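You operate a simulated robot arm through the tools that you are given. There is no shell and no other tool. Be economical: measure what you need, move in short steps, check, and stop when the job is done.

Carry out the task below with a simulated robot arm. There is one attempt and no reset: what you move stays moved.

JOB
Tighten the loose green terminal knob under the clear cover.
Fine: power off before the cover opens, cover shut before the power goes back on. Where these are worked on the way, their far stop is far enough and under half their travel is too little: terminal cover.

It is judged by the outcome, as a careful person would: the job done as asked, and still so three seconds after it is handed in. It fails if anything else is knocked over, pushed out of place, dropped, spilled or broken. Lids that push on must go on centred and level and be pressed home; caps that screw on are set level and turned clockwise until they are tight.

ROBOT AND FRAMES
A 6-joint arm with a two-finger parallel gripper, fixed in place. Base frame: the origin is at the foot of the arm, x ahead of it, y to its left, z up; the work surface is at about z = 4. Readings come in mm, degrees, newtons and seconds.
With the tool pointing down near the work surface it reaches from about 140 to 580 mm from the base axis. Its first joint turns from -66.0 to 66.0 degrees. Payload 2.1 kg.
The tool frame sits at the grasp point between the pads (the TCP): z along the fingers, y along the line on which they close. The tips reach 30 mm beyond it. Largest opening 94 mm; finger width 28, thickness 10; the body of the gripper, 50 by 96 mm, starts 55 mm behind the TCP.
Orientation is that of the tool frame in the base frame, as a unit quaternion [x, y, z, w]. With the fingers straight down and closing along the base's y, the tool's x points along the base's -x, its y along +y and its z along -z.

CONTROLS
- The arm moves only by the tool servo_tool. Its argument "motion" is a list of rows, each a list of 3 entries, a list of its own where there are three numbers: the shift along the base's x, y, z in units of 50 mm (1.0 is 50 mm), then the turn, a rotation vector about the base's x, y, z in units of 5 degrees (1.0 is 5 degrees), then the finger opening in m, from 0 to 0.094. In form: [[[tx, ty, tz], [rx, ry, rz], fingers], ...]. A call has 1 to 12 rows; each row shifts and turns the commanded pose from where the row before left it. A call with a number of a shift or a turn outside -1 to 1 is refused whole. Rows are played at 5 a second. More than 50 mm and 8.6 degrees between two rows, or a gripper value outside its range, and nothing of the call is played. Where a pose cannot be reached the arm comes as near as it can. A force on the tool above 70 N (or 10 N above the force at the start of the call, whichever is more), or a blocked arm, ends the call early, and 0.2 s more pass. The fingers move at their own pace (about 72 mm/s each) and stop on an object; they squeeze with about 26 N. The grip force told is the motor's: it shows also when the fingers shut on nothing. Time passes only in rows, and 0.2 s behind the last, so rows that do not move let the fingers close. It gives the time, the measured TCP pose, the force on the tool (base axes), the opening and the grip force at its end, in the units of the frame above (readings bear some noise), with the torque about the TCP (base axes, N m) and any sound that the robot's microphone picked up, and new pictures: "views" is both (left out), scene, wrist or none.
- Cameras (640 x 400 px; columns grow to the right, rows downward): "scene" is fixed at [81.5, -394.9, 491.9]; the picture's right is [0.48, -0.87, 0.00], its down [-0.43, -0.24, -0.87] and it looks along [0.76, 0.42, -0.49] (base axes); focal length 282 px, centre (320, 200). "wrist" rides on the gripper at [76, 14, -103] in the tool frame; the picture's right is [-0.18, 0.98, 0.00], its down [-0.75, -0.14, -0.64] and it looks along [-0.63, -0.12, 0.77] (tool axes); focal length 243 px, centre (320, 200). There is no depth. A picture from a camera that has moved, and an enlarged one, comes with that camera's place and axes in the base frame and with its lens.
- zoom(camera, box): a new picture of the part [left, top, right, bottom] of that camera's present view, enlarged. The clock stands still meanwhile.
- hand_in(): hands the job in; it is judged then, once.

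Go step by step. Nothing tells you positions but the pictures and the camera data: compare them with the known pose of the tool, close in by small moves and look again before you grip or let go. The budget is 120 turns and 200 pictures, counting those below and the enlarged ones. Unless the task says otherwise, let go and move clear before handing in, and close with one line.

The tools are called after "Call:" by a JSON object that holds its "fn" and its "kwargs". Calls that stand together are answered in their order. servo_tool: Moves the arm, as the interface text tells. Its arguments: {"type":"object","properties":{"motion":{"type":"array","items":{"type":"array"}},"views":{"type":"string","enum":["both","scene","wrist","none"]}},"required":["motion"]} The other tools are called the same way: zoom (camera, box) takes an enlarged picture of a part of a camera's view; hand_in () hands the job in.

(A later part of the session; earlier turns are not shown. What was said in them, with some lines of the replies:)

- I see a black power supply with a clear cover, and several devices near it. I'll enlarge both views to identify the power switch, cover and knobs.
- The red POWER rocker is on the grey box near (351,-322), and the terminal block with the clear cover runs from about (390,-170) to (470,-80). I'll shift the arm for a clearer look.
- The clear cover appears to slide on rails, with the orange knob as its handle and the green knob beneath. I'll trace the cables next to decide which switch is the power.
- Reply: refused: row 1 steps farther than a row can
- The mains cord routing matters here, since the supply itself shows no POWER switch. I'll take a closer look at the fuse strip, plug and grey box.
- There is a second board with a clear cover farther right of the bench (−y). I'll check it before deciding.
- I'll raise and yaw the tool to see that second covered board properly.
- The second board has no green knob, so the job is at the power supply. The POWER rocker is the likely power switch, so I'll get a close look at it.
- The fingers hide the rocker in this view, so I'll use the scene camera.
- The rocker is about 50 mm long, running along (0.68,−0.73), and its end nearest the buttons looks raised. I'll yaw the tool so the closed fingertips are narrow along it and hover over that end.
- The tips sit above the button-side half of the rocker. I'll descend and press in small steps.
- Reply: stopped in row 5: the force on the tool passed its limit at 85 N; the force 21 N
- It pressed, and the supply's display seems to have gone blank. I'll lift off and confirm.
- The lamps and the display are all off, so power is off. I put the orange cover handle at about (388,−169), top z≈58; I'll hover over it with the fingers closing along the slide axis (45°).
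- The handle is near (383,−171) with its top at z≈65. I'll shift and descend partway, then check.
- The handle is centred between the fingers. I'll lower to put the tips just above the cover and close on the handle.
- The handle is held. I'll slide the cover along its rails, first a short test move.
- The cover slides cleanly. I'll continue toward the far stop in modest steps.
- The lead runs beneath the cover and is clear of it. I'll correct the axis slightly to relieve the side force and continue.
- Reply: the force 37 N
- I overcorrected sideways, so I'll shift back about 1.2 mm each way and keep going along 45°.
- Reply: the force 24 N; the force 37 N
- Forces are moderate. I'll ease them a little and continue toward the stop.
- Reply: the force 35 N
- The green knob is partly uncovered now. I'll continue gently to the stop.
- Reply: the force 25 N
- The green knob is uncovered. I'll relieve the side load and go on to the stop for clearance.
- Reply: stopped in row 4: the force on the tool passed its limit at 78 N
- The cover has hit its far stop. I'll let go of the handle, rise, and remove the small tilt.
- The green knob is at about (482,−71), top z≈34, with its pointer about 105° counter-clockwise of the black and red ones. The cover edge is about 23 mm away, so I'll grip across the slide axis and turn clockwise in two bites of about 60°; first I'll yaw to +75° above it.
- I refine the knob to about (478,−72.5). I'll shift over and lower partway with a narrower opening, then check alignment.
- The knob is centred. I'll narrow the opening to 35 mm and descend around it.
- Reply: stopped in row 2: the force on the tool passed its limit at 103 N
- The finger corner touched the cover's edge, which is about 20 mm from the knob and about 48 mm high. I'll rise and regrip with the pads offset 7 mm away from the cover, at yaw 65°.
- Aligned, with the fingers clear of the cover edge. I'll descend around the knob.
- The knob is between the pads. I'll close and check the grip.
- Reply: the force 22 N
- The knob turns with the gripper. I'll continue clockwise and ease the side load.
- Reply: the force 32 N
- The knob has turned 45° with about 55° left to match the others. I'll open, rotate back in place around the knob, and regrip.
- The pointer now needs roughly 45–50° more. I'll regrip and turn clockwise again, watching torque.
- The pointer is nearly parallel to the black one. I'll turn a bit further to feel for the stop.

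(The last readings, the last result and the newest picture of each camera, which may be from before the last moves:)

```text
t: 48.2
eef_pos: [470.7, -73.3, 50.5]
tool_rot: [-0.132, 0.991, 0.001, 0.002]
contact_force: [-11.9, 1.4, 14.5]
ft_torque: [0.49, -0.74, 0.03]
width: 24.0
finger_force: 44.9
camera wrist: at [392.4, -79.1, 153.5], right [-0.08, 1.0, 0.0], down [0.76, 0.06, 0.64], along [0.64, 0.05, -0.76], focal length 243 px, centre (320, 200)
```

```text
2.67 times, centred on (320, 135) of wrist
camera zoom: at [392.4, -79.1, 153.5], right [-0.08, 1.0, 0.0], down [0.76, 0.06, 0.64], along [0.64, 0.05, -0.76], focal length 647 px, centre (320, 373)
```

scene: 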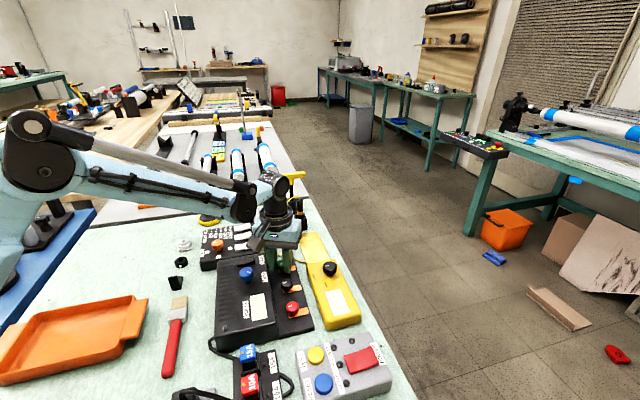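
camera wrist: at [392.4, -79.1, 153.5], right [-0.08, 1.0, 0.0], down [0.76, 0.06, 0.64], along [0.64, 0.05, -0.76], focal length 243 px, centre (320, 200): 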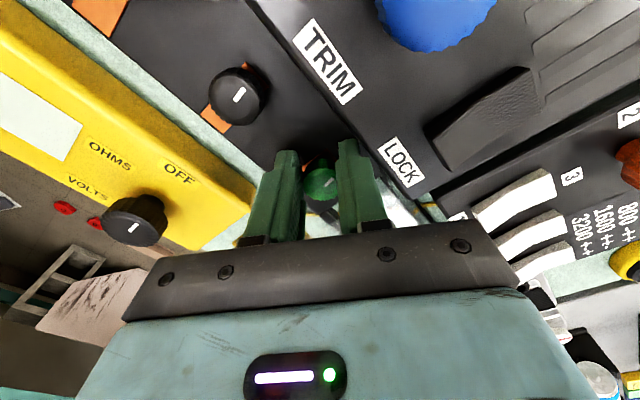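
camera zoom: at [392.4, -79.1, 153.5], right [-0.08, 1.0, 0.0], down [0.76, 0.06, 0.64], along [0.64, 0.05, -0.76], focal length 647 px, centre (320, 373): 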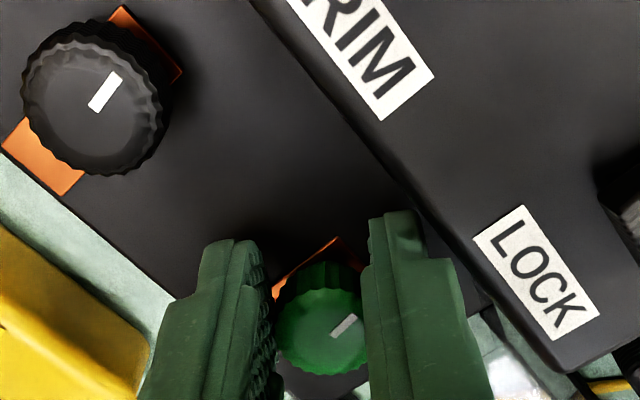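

It's still turning freely, with no stop felt yet. I'll open, rotate back and take another bite.

Call:
{"fn": "servo_tool", "kwargs": {"motion": [[[0, 0, 0], [0, 0, 0], 0.031], [[0.0038, -0.0122, 0], [0, 0, 1], 0.031], [[0.0049, -0.0118, 0], [0, 0, 1], 0.033], [[0.0059, -0.0113, 0], [0, 0, 1], 0.033], [[0.0069, -0.0108, 0], [0, 0, 1], 0.033], [[0.0078, -0.0101, 0], [0, 0, 1], 0.033], [[0.0086, -0.0094, 0], [0, 0, 1], 0.033], [[0.0094, -0.0086, 0], [0, 0, 1], 0.033], [[0.0101, -0.0078, 0], [0, 0, 1], 0.033], [[0.0108, -0.0069, 0], [0, 0, 1], 0.033], [[0.0113, -0.0059, 0], [0, 0, 1], 0.033], [[0, 0, 0], [0, 0, 0], 0.033]]}}

Call:
{"fn": "zoom", "kwargs": {"camera": "wrist", "box": [200, 60, 440, 210]}}

Call:
{"fn": "zoom", "kwargs": {"camera": "scene", "box": [240, 210, 336, 270]}}

```text
t: 50.8
eef_pos: [475.0, -78.7, 50.7]
tool_rot: [-0.539, 0.843, 0.002, 0.003]
contact_force: [0.5, 0.8, 0.9]
ft_torque: [0.01, 0.03, -0.02]
width: 32.9
finger_force: 0.1
camera wrist: at [429.2, -141.2, 152.9], right [-0.82, 0.58, 0.0], down [0.44, 0.62, 0.65], along [0.37, 0.53, -0.76], focal length 243 px, centre (320, 200)
```

scene: 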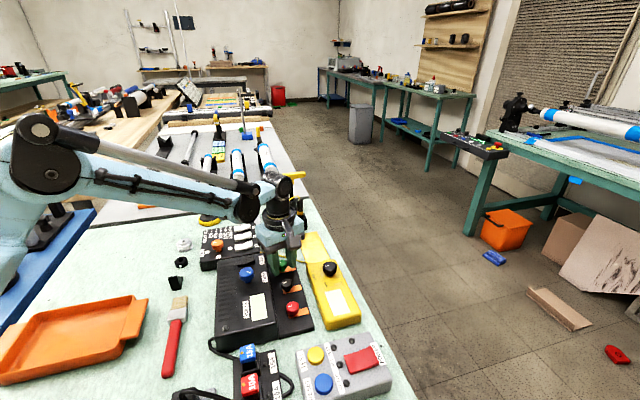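
wrist: 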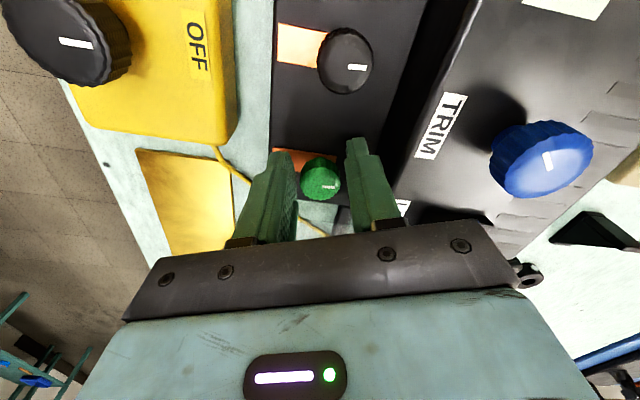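

```text
2.67 times, centred on (320, 135) of wrist
camera zoom: at [429.2, -141.2, 152.9], right [-0.82, 0.58, 0.0], down [0.44, 0.62, 0.65], along [0.37, 0.53, -0.76], focal length 647 px, centre (320, 373)
```

zoom: 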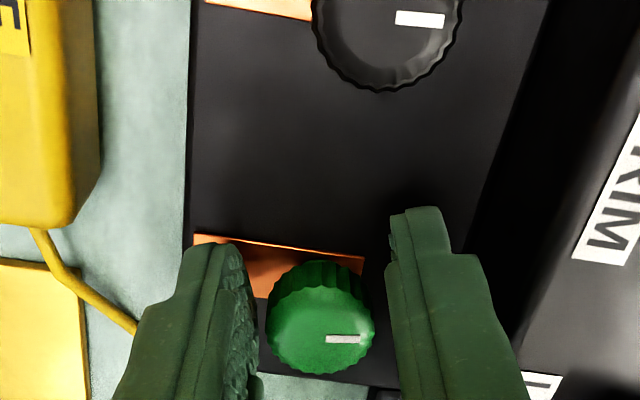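

```text
6.67 times, centred on (288, 240) of scene
camera zoom: at [81.5, -394.9, 491.9], right [0.48, -0.87, 0.0], down [-0.43, -0.24, -0.87], along [0.76, 0.42, -0.49], focal length 1880 px, centre (533, -67)
```

zoom: 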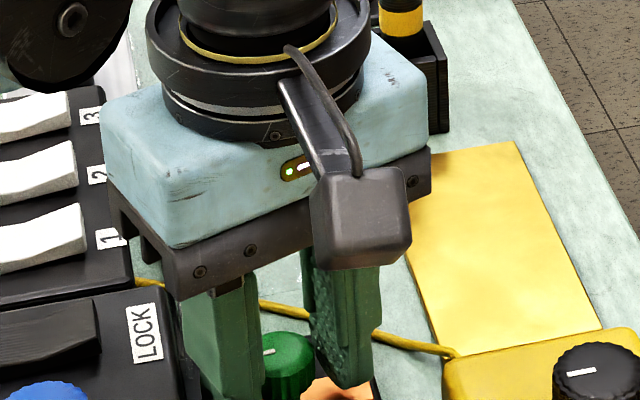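

The green pointer is now parallel to the others. I'll grip again and turn on to see whether it's really against its stop.

Call:
{"fn": "servo_tool", "kwargs": {"motion": [[[0, 0, 0], [0, 0, 0], 0.0], [[0, 0, 0], [0, 0, 0], 0.0], [[-0.0125, 0.0065, 0], [0, 0, -1], 0], [[-0.012, 0.0075, 0], [0, 0, -1], 0], [[0, 0, 0], [0, 0, 0], 0]], "views": "none"}}

Call:
{"fn": "servo_tool", "kwargs": {"motion": [[[-0.011, 0.0085, 0], [0, 0, -1], 0], [[-0.0105, 0.0095, 0], [0, 0, -1], 0], [[0, 0, 0], [0, 0, 0], 0]], "views": "wrist"}}

Call:
{"fn": "zoom", "kwargs": {"camera": "wrist", "box": [200, 60, 440, 210]}}

```text
t: 52.0
eef_pos: [475.0, -78.2, 50.9]
tool_rot: [-0.461, 0.887, -0.002, 0.005]
contact_force: [27.9, -7.0, -9.1]
ft_torque: [-0.58, 0.23, 0.12]
width: 23.7
finger_force: 45.2
```

```text
t: 52.8
eef_pos: [474.8, -76.9, 50.3]
tool_rot: [-0.383, 0.924, 0.0, 0.005]
contact_force: [19.8, -7.2, -13.3]
ft_torque: [0.09, -0.46, 0.33]
width: 24.1
finger_force: 44.6
camera wrist: at [408.4, -120.4, 153.0], right [-0.57, 0.82, 0.0], down [0.63, 0.43, 0.65], along [0.54, 0.36, -0.76], focal length 243 px, centre (320, 200)
```

wrist: 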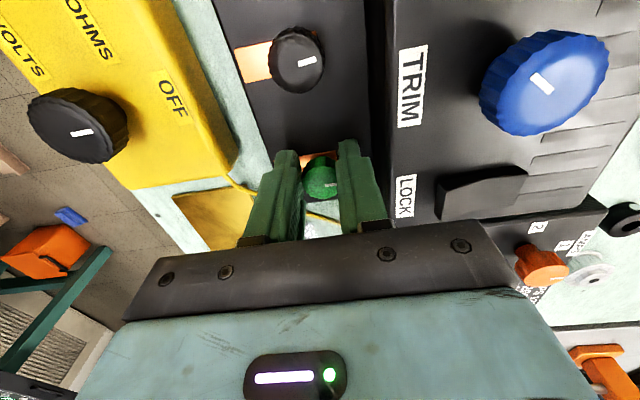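

```text
2.67 times, centred on (320, 135) of wrist
camera zoom: at [408.4, -120.4, 153.0], right [-0.57, 0.82, 0.0], down [0.63, 0.43, 0.65], along [0.54, 0.36, -0.76], focal length 647 px, centre (320, 373)
```

zoom: 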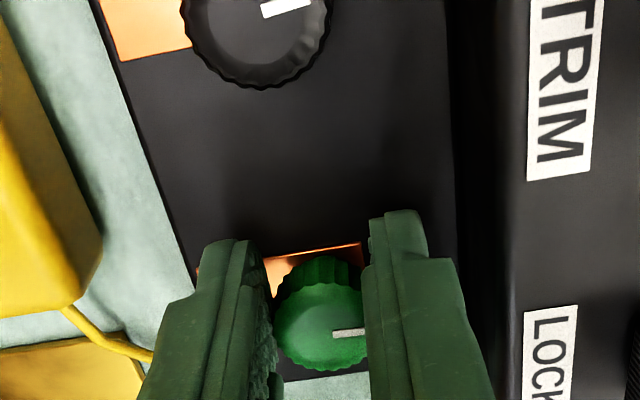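

It's still turning, with torque rising (0.33 N·m). I'll continue clockwise.

Call:
{"fn": "servo_tool", "kwargs": {"motion": [[[0, 0.0, 0], [0, 0, -1], 0], [[-0.0045, 0.0095, 0], [0, 0, -1], 0], [[0, 0, 0], [0, 0, 0], 0]], "views": "none"}}

Call:
{"fn": "servo_tool", "kwargs": {"motion": [[[-0.006, 0.0108, 0], [0, 0, -1], 0], [[-0.005, 0.0113, 0], [0, 0, -1], 0], [[0, 0, 0], [0, 0, 0], 0]], "views": "wrist"}}

Call:
{"fn": "zoom", "kwargs": {"camera": "wrist", "box": [200, 60, 440, 210]}}

```text
t: 53.6
eef_pos: [473.0, -75.8, 51.4]
tool_rot: [-0.301, 0.954, 0.002, 0.002]
contact_force: [0.7, -2.7, -3.8]
ft_torque: [0.03, -0.31, 0.2]
width: 24.0
finger_force: 45.7
```

```text
t: 54.4
eef_pos: [471.7, -74.7, 52.5]
tool_rot: [-0.218, 0.976, 0.001, 0.002]
contact_force: [-4.6, 3.6, -5.3]
ft_torque: [-0.03, 0.17, 0.63]
width: 24.1
finger_force: 44.7
camera wrist: at [395.8, -93.8, 153.9], right [-0.25, 0.97, 0.0], down [0.74, 0.19, 0.64], along [0.62, 0.16, -0.76], focal length 243 px, centre (320, 200)
```

wrist: 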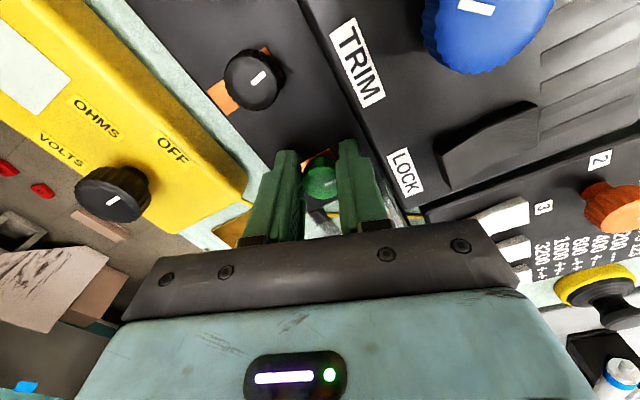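

```text
2.67 times, centred on (320, 135) of wrist
camera zoom: at [395.8, -93.8, 153.9], right [-0.25, 0.97, 0.0], down [0.74, 0.19, 0.64], along [0.62, 0.16, -0.76], focal length 647 px, centre (320, 373)
```

zoom: 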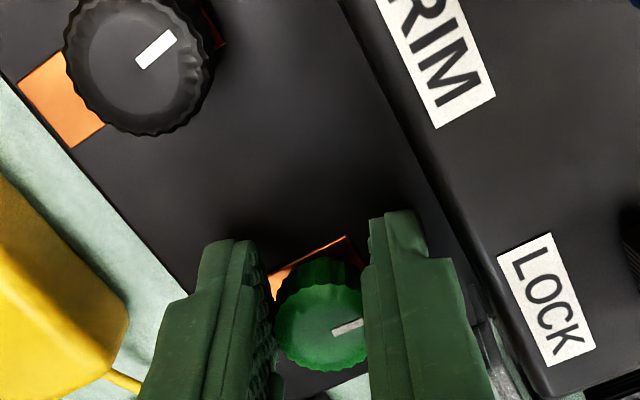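

Torque is up to 0.63 N·m and the knob begins to slip in the pads. A little more turn will confirm it's tight.

Call:
{"fn": "servo_tool", "kwargs": {"motion": [[[-0.0045, 0.0115, 0], [0, 0, -1], 0], [[-0.004, 0.012, 0], [0, 0, -1], 0], [[0, 0, 0], [0, 0, 0], 0]], "views": "wrist"}}

Call:
{"fn": "zoom", "kwargs": {"camera": "wrist", "box": [200, 60, 440, 210]}}

```text
t: 55.2
eef_pos: [472.0, -72.6, 51.0]
tool_rot: [-0.132, 0.991, 0.001, 0.002]
contact_force: [-7.8, 9.2, 14.1]
ft_torque: [0.2, 0.14, 0.48]
width: 23.8
finger_force: 45.2
camera wrist: at [393.2, -78.9, 153.8], right [-0.08, 1.0, 0.0], down [0.76, 0.06, 0.65], along [0.64, 0.05, -0.76], focal length 243 px, centre (320, 200)
```

wrist: 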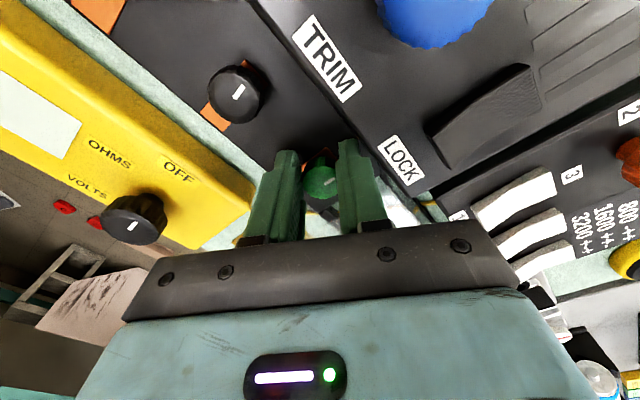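

```text
2.67 times, centred on (320, 135) of wrist
camera zoom: at [393.2, -78.9, 153.8], right [-0.08, 1.0, 0.0], down [0.76, 0.06, 0.65], along [0.64, 0.05, -0.76], focal length 647 px, centre (320, 373)
```

zoom: 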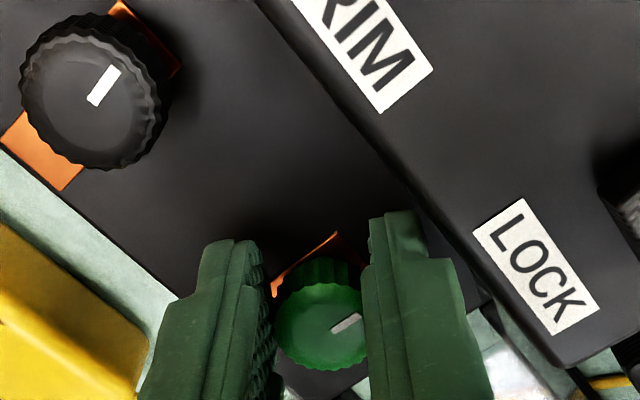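

The knob now slips in the pads at full grip, so it's tight at its stop. I'll release, rise and inspect.

Call:
{"fn": "servo_tool", "kwargs": {"motion": [[[0, 0, 0], [0, 0, 0], 0.031], [[0, 0, 0], [0, 0, 1], 0.033], [[0, 0, 0.3], [0, 0, 0], 0.033], [[0, 0, 0.6], [0, 0, 0], 0.04], [[0, 0, 0.6], [0, 0, -1], 0.06], [[0, 0, 0.2], [0, 0, -1], 0.06], [[0, 0, 0], [0, 0, 0], 0.06]]}}

Call:
{"fn": "zoom", "kwargs": {"camera": "wrist", "box": [200, 60, 440, 210]}}

Call:
{"fn": "zoom", "kwargs": {"camera": "scene", "box": [240, 220, 336, 280]}}

```text
t: 56.8
eef_pos: [473.6, -74.9, 136.8]
tool_rot: [-0.089, 0.996, 0.0, 0.003]
contact_force: [0.0, 0.3, 0.5]
ft_torque: [-0.03, 0.02, 0.0]
width: 59.9
finger_force: 0.0
camera wrist: at [393.7, -73.7, 239.4], right [0.01, 1.0, 0.0], down [0.76, -0.01, 0.65], along [0.65, -0.01, -0.76], focal length 243 px, centre (320, 200)
```

scene: 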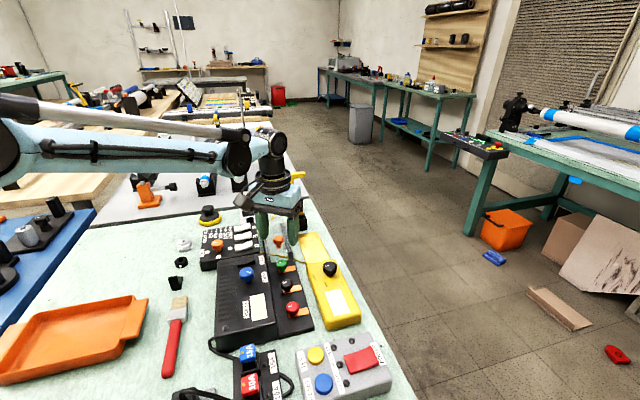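
wrist: 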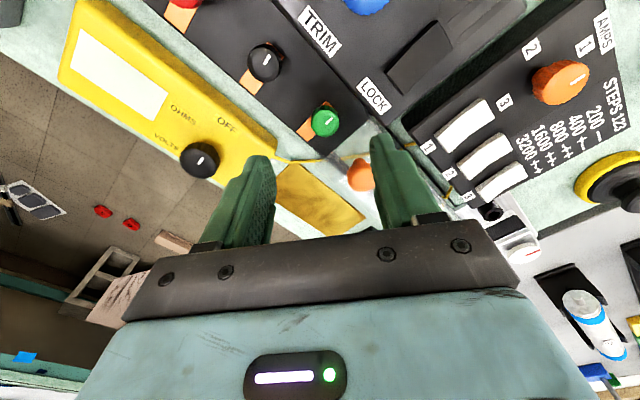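

```text
2.67 times, centred on (320, 135) of wrist
camera zoom: at [393.7, -73.7, 239.4], right [0.01, 1.0, 0.0], down [0.76, -0.01, 0.65], along [0.65, -0.01, -0.76], focal length 647 px, centre (320, 373)
```

zoom: 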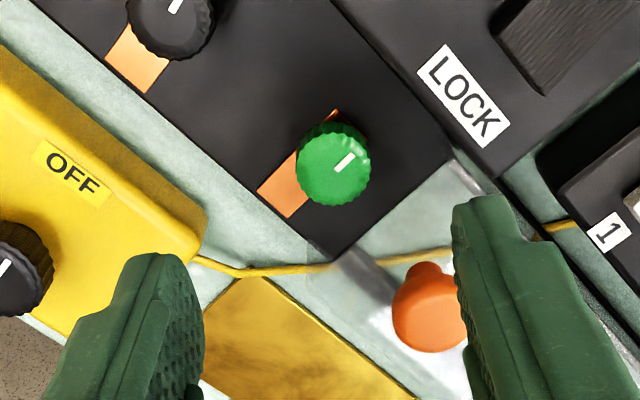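

```text
6.67 times, centred on (288, 250) of scene
camera zoom: at [81.5, -394.9, 491.9], right [0.48, -0.87, 0.0], down [-0.43, -0.24, -0.87], along [0.76, 0.42, -0.49], focal length 1880 px, centre (533, -133)
```

zoom: 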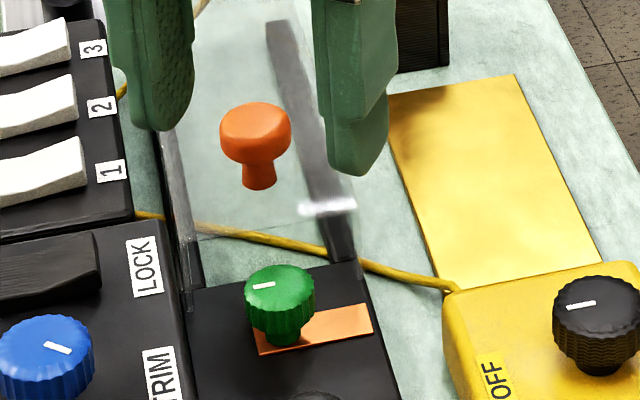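

The green knob is tight. Now I'll return to the orange handle (513,−41) at yaw −45° to shut the cover.

Call:
{"fn": "servo_tool", "kwargs": {"motion": [[[0.2, 0.17, 0], [0, 0, -1], 0.06], [[0.2, 0.17, 0], [0, 0, -1], 0.06], [[0.2, 0.17, 0], [0, 0, -1], 0.06], [[0.2, 0.17, 0], [0, 0, -1], 0.06], [[0, 0, 0], [0, 0, -1], 0.06], [[0, 0, 0], [0, 0, -1], 0.06], [[0, 0, 0], [0, 0, -1], 0.06], [[0, 0, 0], [0, 0, -1], 0.06], [[0, 0, -0.3], [0, 0, -1], 0.06], [[0, 0, -0.3], [0, 0, -1], 0.06], [[0, 0, -0.2], [0, 0, -0.95], 0.06], [[0, 0, 0], [0, 0, 0], 0.06]]}}

Call:
{"fn": "zoom", "kwargs": {"camera": "wrist", "box": [200, 60, 440, 210]}}

```text
t: 59.4
eef_pos: [513.0, -38.9, 95.3]
tool_rot: [0.38, 0.925, -0.001, 0.002]
contact_force: [-0.1, 0.1, 0.0]
ft_torque: [0.0, 0.0, 0.05]
width: 59.9
finger_force: 0.2
camera wrist: at [466.8, 25.3, 197.1], right [0.82, 0.57, 0.0], down [0.43, -0.63, 0.65], along [0.37, -0.53, -0.76], focal length 243 px, centre (320, 200)
```

scene: 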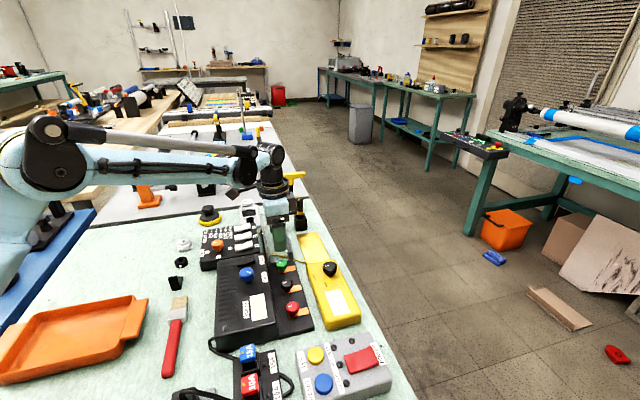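
wrist: 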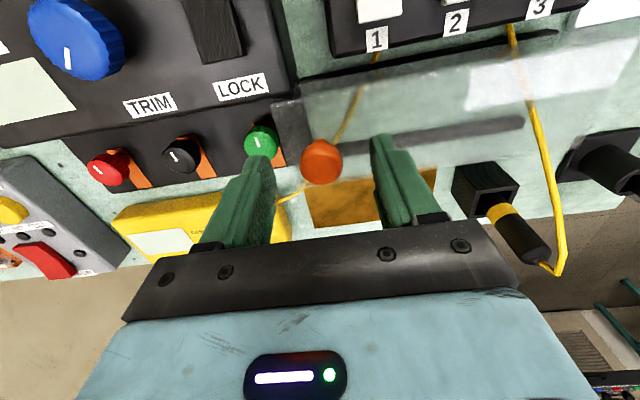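

```text
2.67 times, centred on (320, 135) of wrist
camera zoom: at [466.8, 25.3, 197.1], right [0.82, 0.57, 0.0], down [0.43, -0.63, 0.65], along [0.37, -0.53, -0.76], focal length 647 px, centre (320, 373)
```

zoom: 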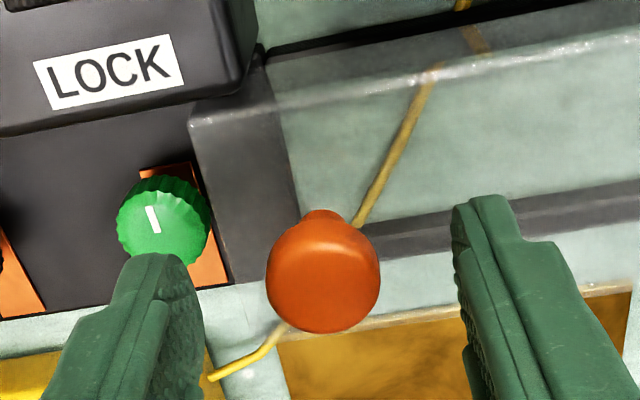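

The green pointer now matches the black and red ones. The handle is centred, so I'll lower and grip it.

Call:
{"fn": "servo_tool", "kwargs": {"motion": [[[0, 0, -0.15], [0, 0, 0], 0.06], [[0, 0, -0.09], [0, 0, 0], 0.06], [[0, 0, 0], [0, 0, 0], 0.0], [[0, 0, 0], [0, 0, 0], 0.0], [[0, 0, 0], [0, 0, 0], 0.0]], "views": "none"}}

Call:
{"fn": "servo_tool", "kwargs": {"motion": [[[-0.14, -0.142, 0], [0, 0, 0], 0.0], [[-0.14, -0.142, 0], [0, 0, 0], 0.0], [[-0.14, -0.142, 0], [0, 0, 0], 0.0], [[0, 0, 0], [0, 0, 0], 0.0]]}}

```text
t: 60.6
eef_pos: [512.3, -40.0, 83.2]
tool_rot: [0.38, 0.925, -0.002, 0.003]
contact_force: [0.6, -0.9, -0.5]
ft_torque: [0.03, 0.02, 0.03]
width: 24.6
finger_force: 44.5
```

```text
t: 61.6
eef_pos: [492.2, -60.7, 83.3]
tool_rot: [0.379, 0.926, 0.0, 0.001]
contact_force: [-12.5, 12.3, 1.7]
ft_torque: [0.08, 0.0, 0.07]
width: 24.7
finger_force: 45.5
camera wrist: at [445.4, 3.1, 186.2], right [0.82, 0.57, 0.0], down [0.44, -0.63, 0.64], along [0.37, -0.53, -0.77], focal length 243 px, centre (320, 200)
```

scene: 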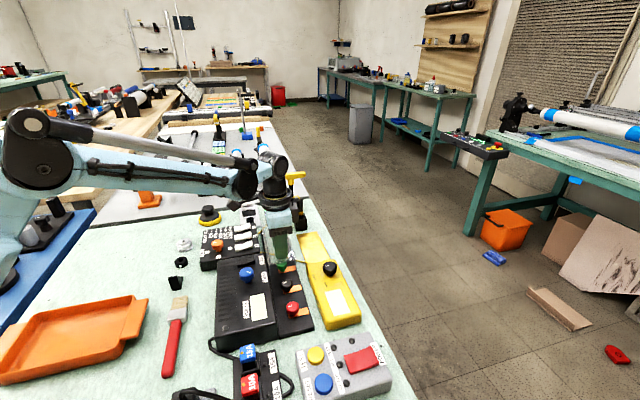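
wrist: 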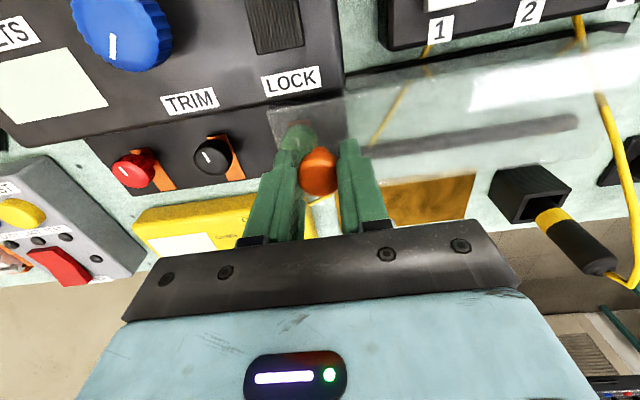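

The cover follows. I'll keep closing with a small side relief.

Call:
{"fn": "servo_tool", "kwargs": {"motion": [[[-0.012, 0.012, 0], [0, 0, 0], 0.0], [[-0.18, -0.182, 0], [0, 0, 0], 0.0], [[-0.18, -0.182, 0], [0, 0, 0], 0.0], [[-0.18, -0.182, 0], [0, 0, 0], 0.0], [[-0.18, -0.182, 0], [0, 0, 0], 0.0], [[0, 0, 0], [0, 0, 0], 0.0]], "views": "none"}}

Call:
{"fn": "servo_tool", "kwargs": {"motion": [[[-0.18, -0.182, 0], [0, 0, 0], 0.0], [[-0.18, -0.182, 0], [0, 0, 0], 0.0], [[-0.18, -0.182, 0], [0, 0, 0], 0.0], [[0, 0, 0], [0, 0, 0], 0.0]], "views": "wrist"}}

```text
t: 63.0
eef_pos: [455.9, -97.8, 84.1]
tool_rot: [0.38, 0.925, -0.002, 0.003]
contact_force: [-1.6, 1.6, -33.7]
ft_torque: [0.05, 0.02, -0.01]
width: 24.5
finger_force: 45.0
```

```text
t: 64.0
eef_pos: [427.1, -125.8, 84.5]
tool_rot: [0.379, 0.925, -0.001, 0.002]
contact_force: [-3.2, 3.0, -33.8]
ft_torque: [-0.04, -0.13, 0.03]
width: 24.6
finger_force: 45.3
camera wrist: at [381.5, -60.5, 186.3], right [0.82, 0.57, 0.0], down [0.44, -0.63, 0.65], along [0.37, -0.53, -0.76], focal length 243 px, centre (320, 200)
```

wrist: 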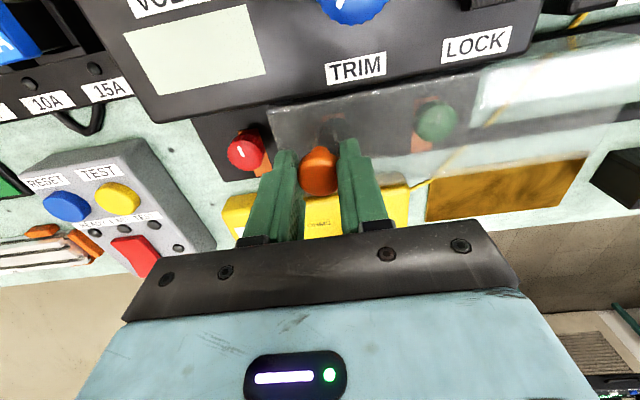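

About 60 mm along the slide remains. I'll relieve the vertical pull and close the rest of the way to the near stop.

Call:
{"fn": "servo_tool", "kwargs": {"motion": [[[0, 0, -0.02], [0, 0, 0], 0.0], [[-0.18, -0.182, 0], [0, 0, 0], 0.0], [[-0.18, -0.182, 0], [0, 0, 0], 0.0], [[-0.18, -0.182, 0], [0, 0, 0], 0.0], [[-0.18, -0.182, 0], [0, 0, 0], 0.0], [[0, 0, 0], [0, 0, 0], 0.0]], "views": "none"}}

Call:
{"fn": "servo_tool", "kwargs": {"motion": [[[-0.06, -0.06, 0], [0, 0, 0], 0.0], [[-0.06, -0.06, 0], [0, 0, 0], 0.0], [[-0.06, -0.06, 0], [0, 0, 0], 0.0], [[-0.06, -0.06, 0], [0, 0, 0], 0.0], [[0, 0, 0], [0, 0, 0], 0.0]]}}

Call:
{"fn": "zoom", "kwargs": {"camera": "wrist", "box": [200, 60, 440, 210]}}

```text
t: 65.4
eef_pos: [391.5, -161.3, 83.3]
tool_rot: [0.379, 0.925, 0.0, 0.001]
contact_force: [-13.7, 15.6, 8.0]
ft_torque: [0.23, 0.12, 0.05]
width: 24.5
finger_force: 45.3
```

```text
t: 66.6
eef_pos: [380.3, -171.0, 82.8]
tool_rot: [0.378, 0.926, 0.004, 0.004]
contact_force: [7.2, 28.8, 35.4]
ft_torque: [0.48, -0.2, 0.18]
width: 24.6
finger_force: 45.1
camera wrist: at [335.1, -107.2, 186.1], right [0.82, 0.57, 0.01], down [0.43, -0.63, 0.64], along [0.37, -0.52, -0.77], focal length 243 px, centre (320, 200)
```

scene: 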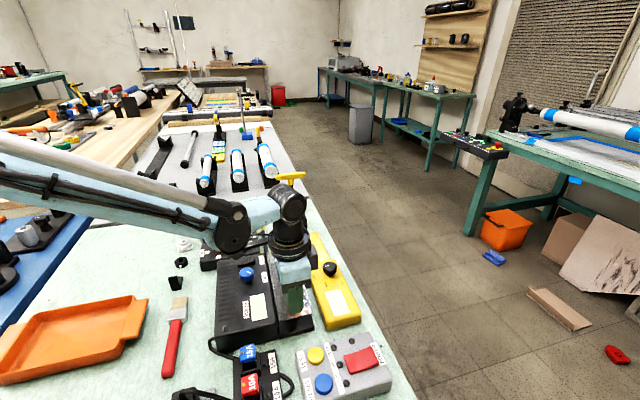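
wrist: 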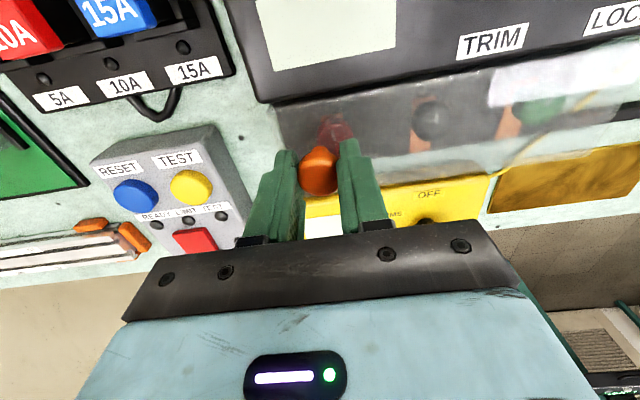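

```text
2.67 times, centred on (320, 135) of wrist
camera zoom: at [335.1, -107.2, 186.1], right [0.82, 0.57, 0.01], down [0.43, -0.63, 0.64], along [0.37, -0.52, -0.77], focal length 647 px, centre (320, 373)
```

zoom: 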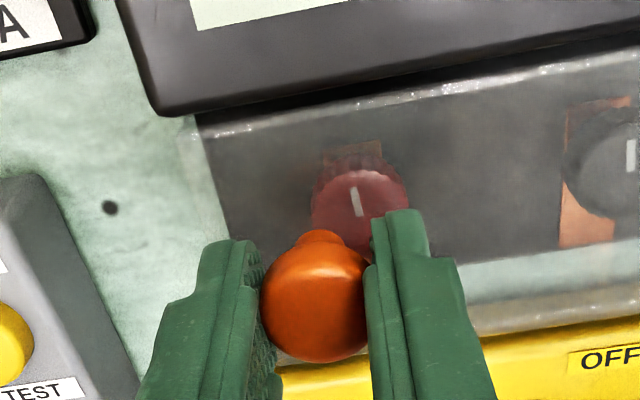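

The cover is back against its near stop. I'll release the handle and rise.

Call:
{"fn": "servo_tool", "kwargs": {"motion": [[[0, 0, 0], [0, 0, 0], 0.055], [[0, 0, 0], [0, 0, 0], 0.055], [[0, 0, 0.5], [0, 0, 0], 0.055], [[0, 0, 0.8], [0, 0, 0], 0.055], [[-0.3, 0.3, 0.6], [0, 0, 1], 0.0], [[-0.3, 0.3, 0.0], [0, 0, 1], 0.0], [[0, 0, 0], [0, 0, 1], 0.0], [[0, 0, 0], [0, 0, 1], 0.0], [[0, 0, 0], [0, 0, 1], 0.0]]}}

Call:
{"fn": "zoom", "kwargs": {"camera": "scene", "box": [220, 230, 380, 330]}}

Call:
{"fn": "zoom", "kwargs": {"camera": "scene", "box": [290, 310, 434, 400]}}

```text
t: 68.6
eef_pos: [349.5, -143.0, 178.7]
tool_rot: [0.169, 0.986, 0.0, 0.002]
contact_force: [0.7, 0.3, 0.0]
ft_torque: [0.0, -0.02, -0.02]
width: 0.0
finger_force: 26.4
camera wrist: at [281.0, -103.1, 280.3], right [0.5, 0.86, 0.0], down [0.66, -0.38, 0.65], along [0.56, -0.32, -0.76], focal length 243 px, centre (320, 200)
```

scene: 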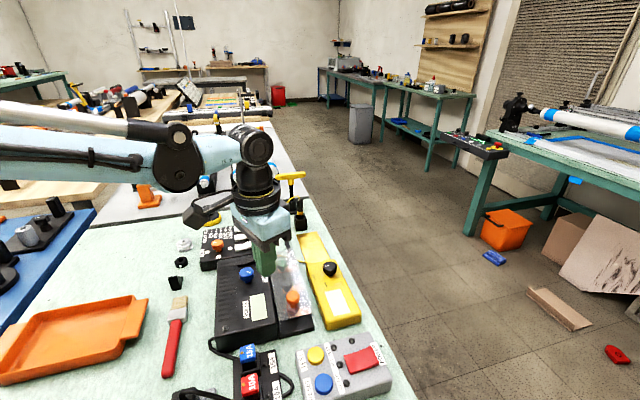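
wrist: 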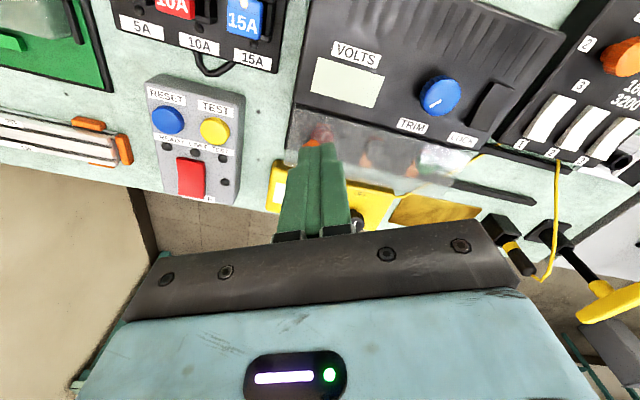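

```text
4.00 times, centred on (300, 280) of scene
camera zoom: at [81.5, -394.9, 491.9], right [0.48, -0.87, 0.0], down [-0.43, -0.24, -0.87], along [0.76, 0.42, -0.49], focal length 1128 px, centre (400, -120)
```

zoom: 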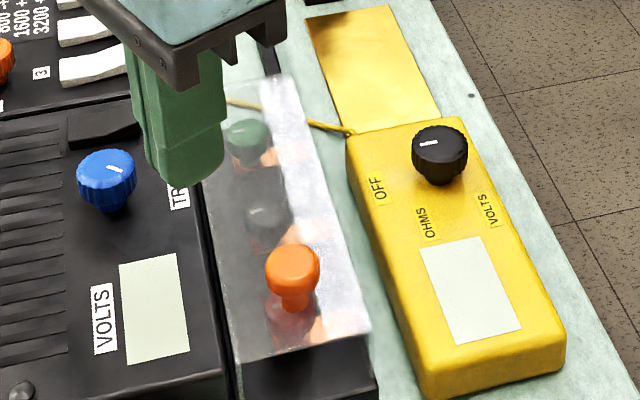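

```text
4.44 times, centred on (362, 355) of scene
camera zoom: at [81.5, -394.9, 491.9], right [0.48, -0.87, 0.0], down [-0.43, -0.24, -0.87], along [0.76, 0.42, -0.49], focal length 1253 px, centre (133, -489)
```

zoom: 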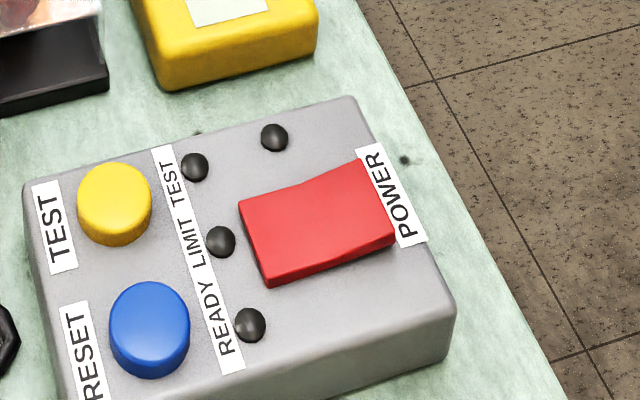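

The cover is shut. Now I'll go to the raised POWER-label end of the rocker at about (358,−331), at yaw +45°, to restore power.

Call:
{"fn": "servo_tool", "kwargs": {"motion": [[[0.014, -0.313, 0], [0, 0, 1], 0], [[0.014, -0.313, 0], [0, 0, 1], 0], [[0.014, -0.313, 0], [0, 0, 1], 0], [[0.014, -0.313, 0], [0, 0, 1], 0], [[0.014, -0.313, 0], [0, 0, 1], 0], [[0.014, -0.313, 0], [0, 0, 1], 0], [[0.014, -0.313, 0], [0, 0, 1], 0], [[0.014, -0.313, 0], [0, 0, 1], 0], [[0.014, -0.313, 0], [0, 0, 1], 0], [[0.014, -0.313, 0], [0, 0, 1], 0], [[0.014, -0.313, 0], [0, 0, 1], 0], [[0.014, -0.313, 0], [0, 0, 1], 0]], "views": "none"}}

Call:
{"fn": "servo_tool", "kwargs": {"motion": [[[0, 0, -0.5], [0, 0, 1], 0], [[0, 0, -0.6], [0, 0, 0], 0], [[0, 0, -0.5], [0, 0, 0], 0], [[0, 0, 0], [0, 0, 0], 0]]}}

Call:
{"fn": "zoom", "kwargs": {"camera": "scene", "box": [290, 310, 434, 400]}}

Call:
{"fn": "zoom", "kwargs": {"camera": "wrist", "box": [200, 60, 440, 210]}}

```text
t: 71.2
eef_pos: [356.3, -331.2, 178.2]
tool_rot: [-0.346, 0.938, 0.001, 0.002]
contact_force: [-0.8, 0.4, 0.3]
ft_torque: [0.0, -0.01, -0.01]
width: 0.0
finger_force: 25.8
```

```text
t: 72.2
eef_pos: [358.0, -329.8, 96.3]
tool_rot: [-0.386, 0.922, 0.001, 0.002]
contact_force: [0.6, 0.3, 0.2]
ft_torque: [-0.01, 0.01, 0.02]
width: 0.0
finger_force: 26.1
camera wrist: at [293.8, -373.2, 199.3], right [-0.57, 0.82, 0.0], down [0.63, 0.44, 0.65], along [0.53, 0.37, -0.76], focal length 243 px, centre (320, 200)
```

scene: 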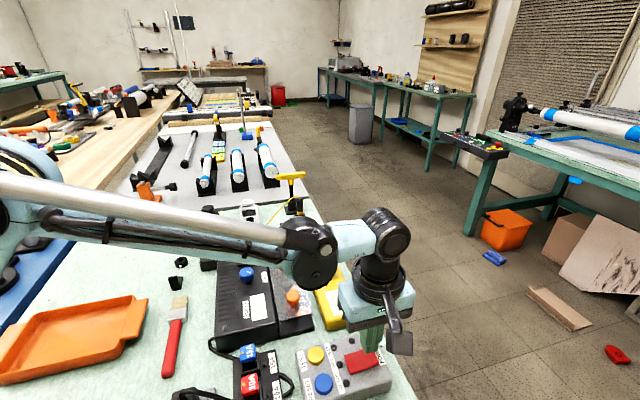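
wrist: 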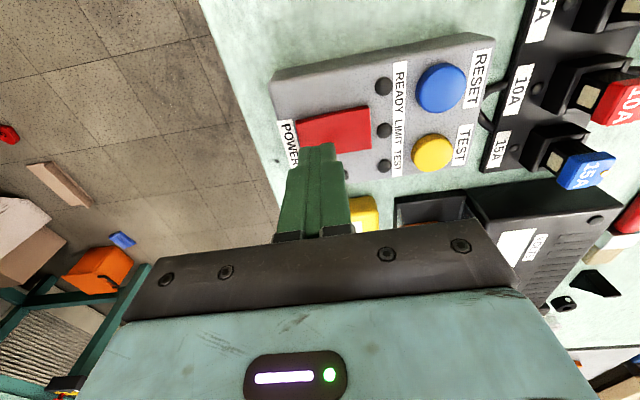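

```text
4.44 times, centred on (362, 355) of scene
camera zoom: at [81.5, -394.9, 491.9], right [0.48, -0.87, 0.0], down [-0.43, -0.24, -0.87], along [0.76, 0.42, -0.49], focal length 1253 px, centre (133, -489)
```

zoom: 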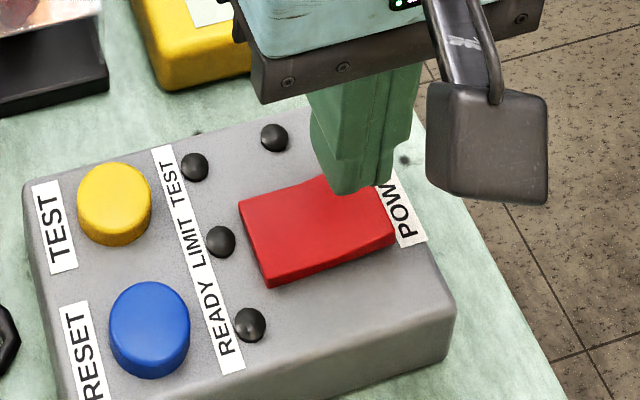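

```text
2.67 times, centred on (320, 135) of wrist
camera zoom: at [293.8, -373.2, 199.3], right [-0.57, 0.82, 0.0], down [0.63, 0.44, 0.65], along [0.53, 0.37, -0.76], focal length 647 px, centre (320, 373)
```

zoom: 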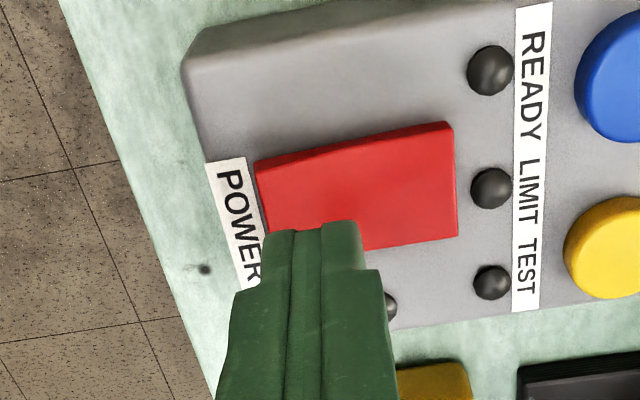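

The tip is over the raised half. I'll press down in small steps.

Call:
{"fn": "servo_tool", "kwargs": {"motion": [[[0, 0, -0.2], [0, 0, 0], 0], [[0, 0, -0.1], [0, 0, 0], 0], [[0, 0, -0.06], [0, 0, 0], 0], [[0, 0, -0.06], [0, 0, 0], 0], [[0, 0, -0.06], [0, 0, 0], 0]], "views": "scene"}}

Call:
{"fn": "zoom", "kwargs": {"camera": "scene", "box": [210, 300, 390, 400]}}

```text
t: 73.4
eef_pos: [359.6, -332.1, 74.4]
tool_rot: [-0.386, 0.922, 0.0, 0.003]
contact_force: [3.3, -2.1, 12.4]
ft_torque: [-0.04, 0.03, 0.03]
width: 0.2
finger_force: 25.9
```

scene: 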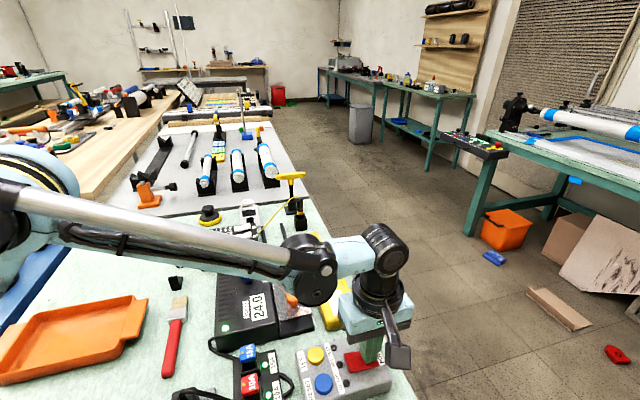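

```text
3.56 times, centred on (300, 350) of scene
camera zoom: at [81.5, -394.8, 492.0], right [0.48, -0.87, 0.0], down [-0.43, -0.24, -0.87], along [0.76, 0.42, -0.49], focal length 1003 px, centre (391, -333)
```

zoom: 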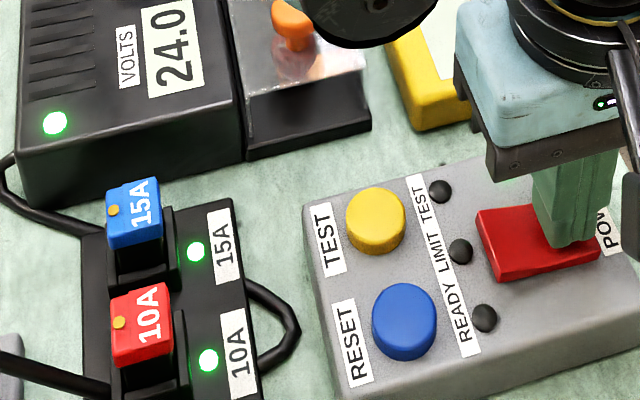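

Power is back, and the supply's own lamp, dark at the start, is now lit green. I'll lift clear and verify that it holds.

Call:
{"fn": "servo_tool", "kwargs": {"motion": [[[0, 0, 0.4], [0, 0, 0], 0], [[0, 0, 0.8], [0, 0, 0], 0], [[-0.2, 0.2, 0.8], [0, 0, 0], 0], [[-0.5, 0.4, 0.5], [0, 0, 0], 0], [[-0.5, 0.4, 0.3], [0, 0, 0], 0], [[-0.5, 0.4, 0.0], [0, 0, 0], 0.0], [[0, 0, 0], [0, 0, 0], 0.0]], "views": "scene"}}

Call:
{"fn": "zoom", "kwargs": {"camera": "scene", "box": [180, 230, 420, 400]}}

```text
t: 75.0
eef_pos: [272.9, -261.1, 214.5]
tool_rot: [-0.386, 0.922, 0.001, 0.003]
contact_force: [0.4, -1.2, 0.0]
ft_torque: [-0.01, 0.0, 0.03]
width: 0.0
finger_force: 26.3
```

scene: 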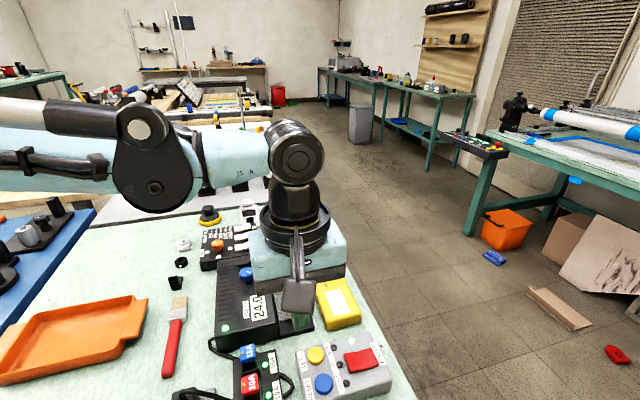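

```text
2.35 times, centred on (300, 315) of scene
camera zoom: at [81.5, -394.9, 491.9], right [0.48, -0.87, 0.0], down [-0.43, -0.24, -0.87], along [0.76, 0.42, -0.49], focal length 664 px, centre (367, -71)
```

zoom: 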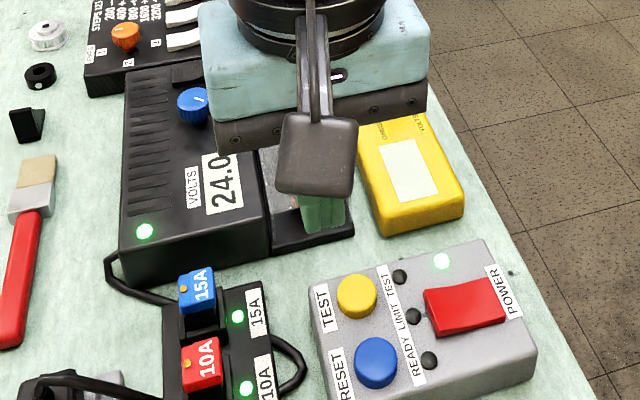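

The power lamp is lit, the display reads 24.0, the supply's lamp is green, the cover is shut, and the arm is clear of everything. I'm handing in.

Call:
{"fn": "hand_in", "kwargs": {}}

```text
The job is handed in.
```

The green terminal knob is tight: I switched the power off before opening the cover, and shut the cover before switching it back on.
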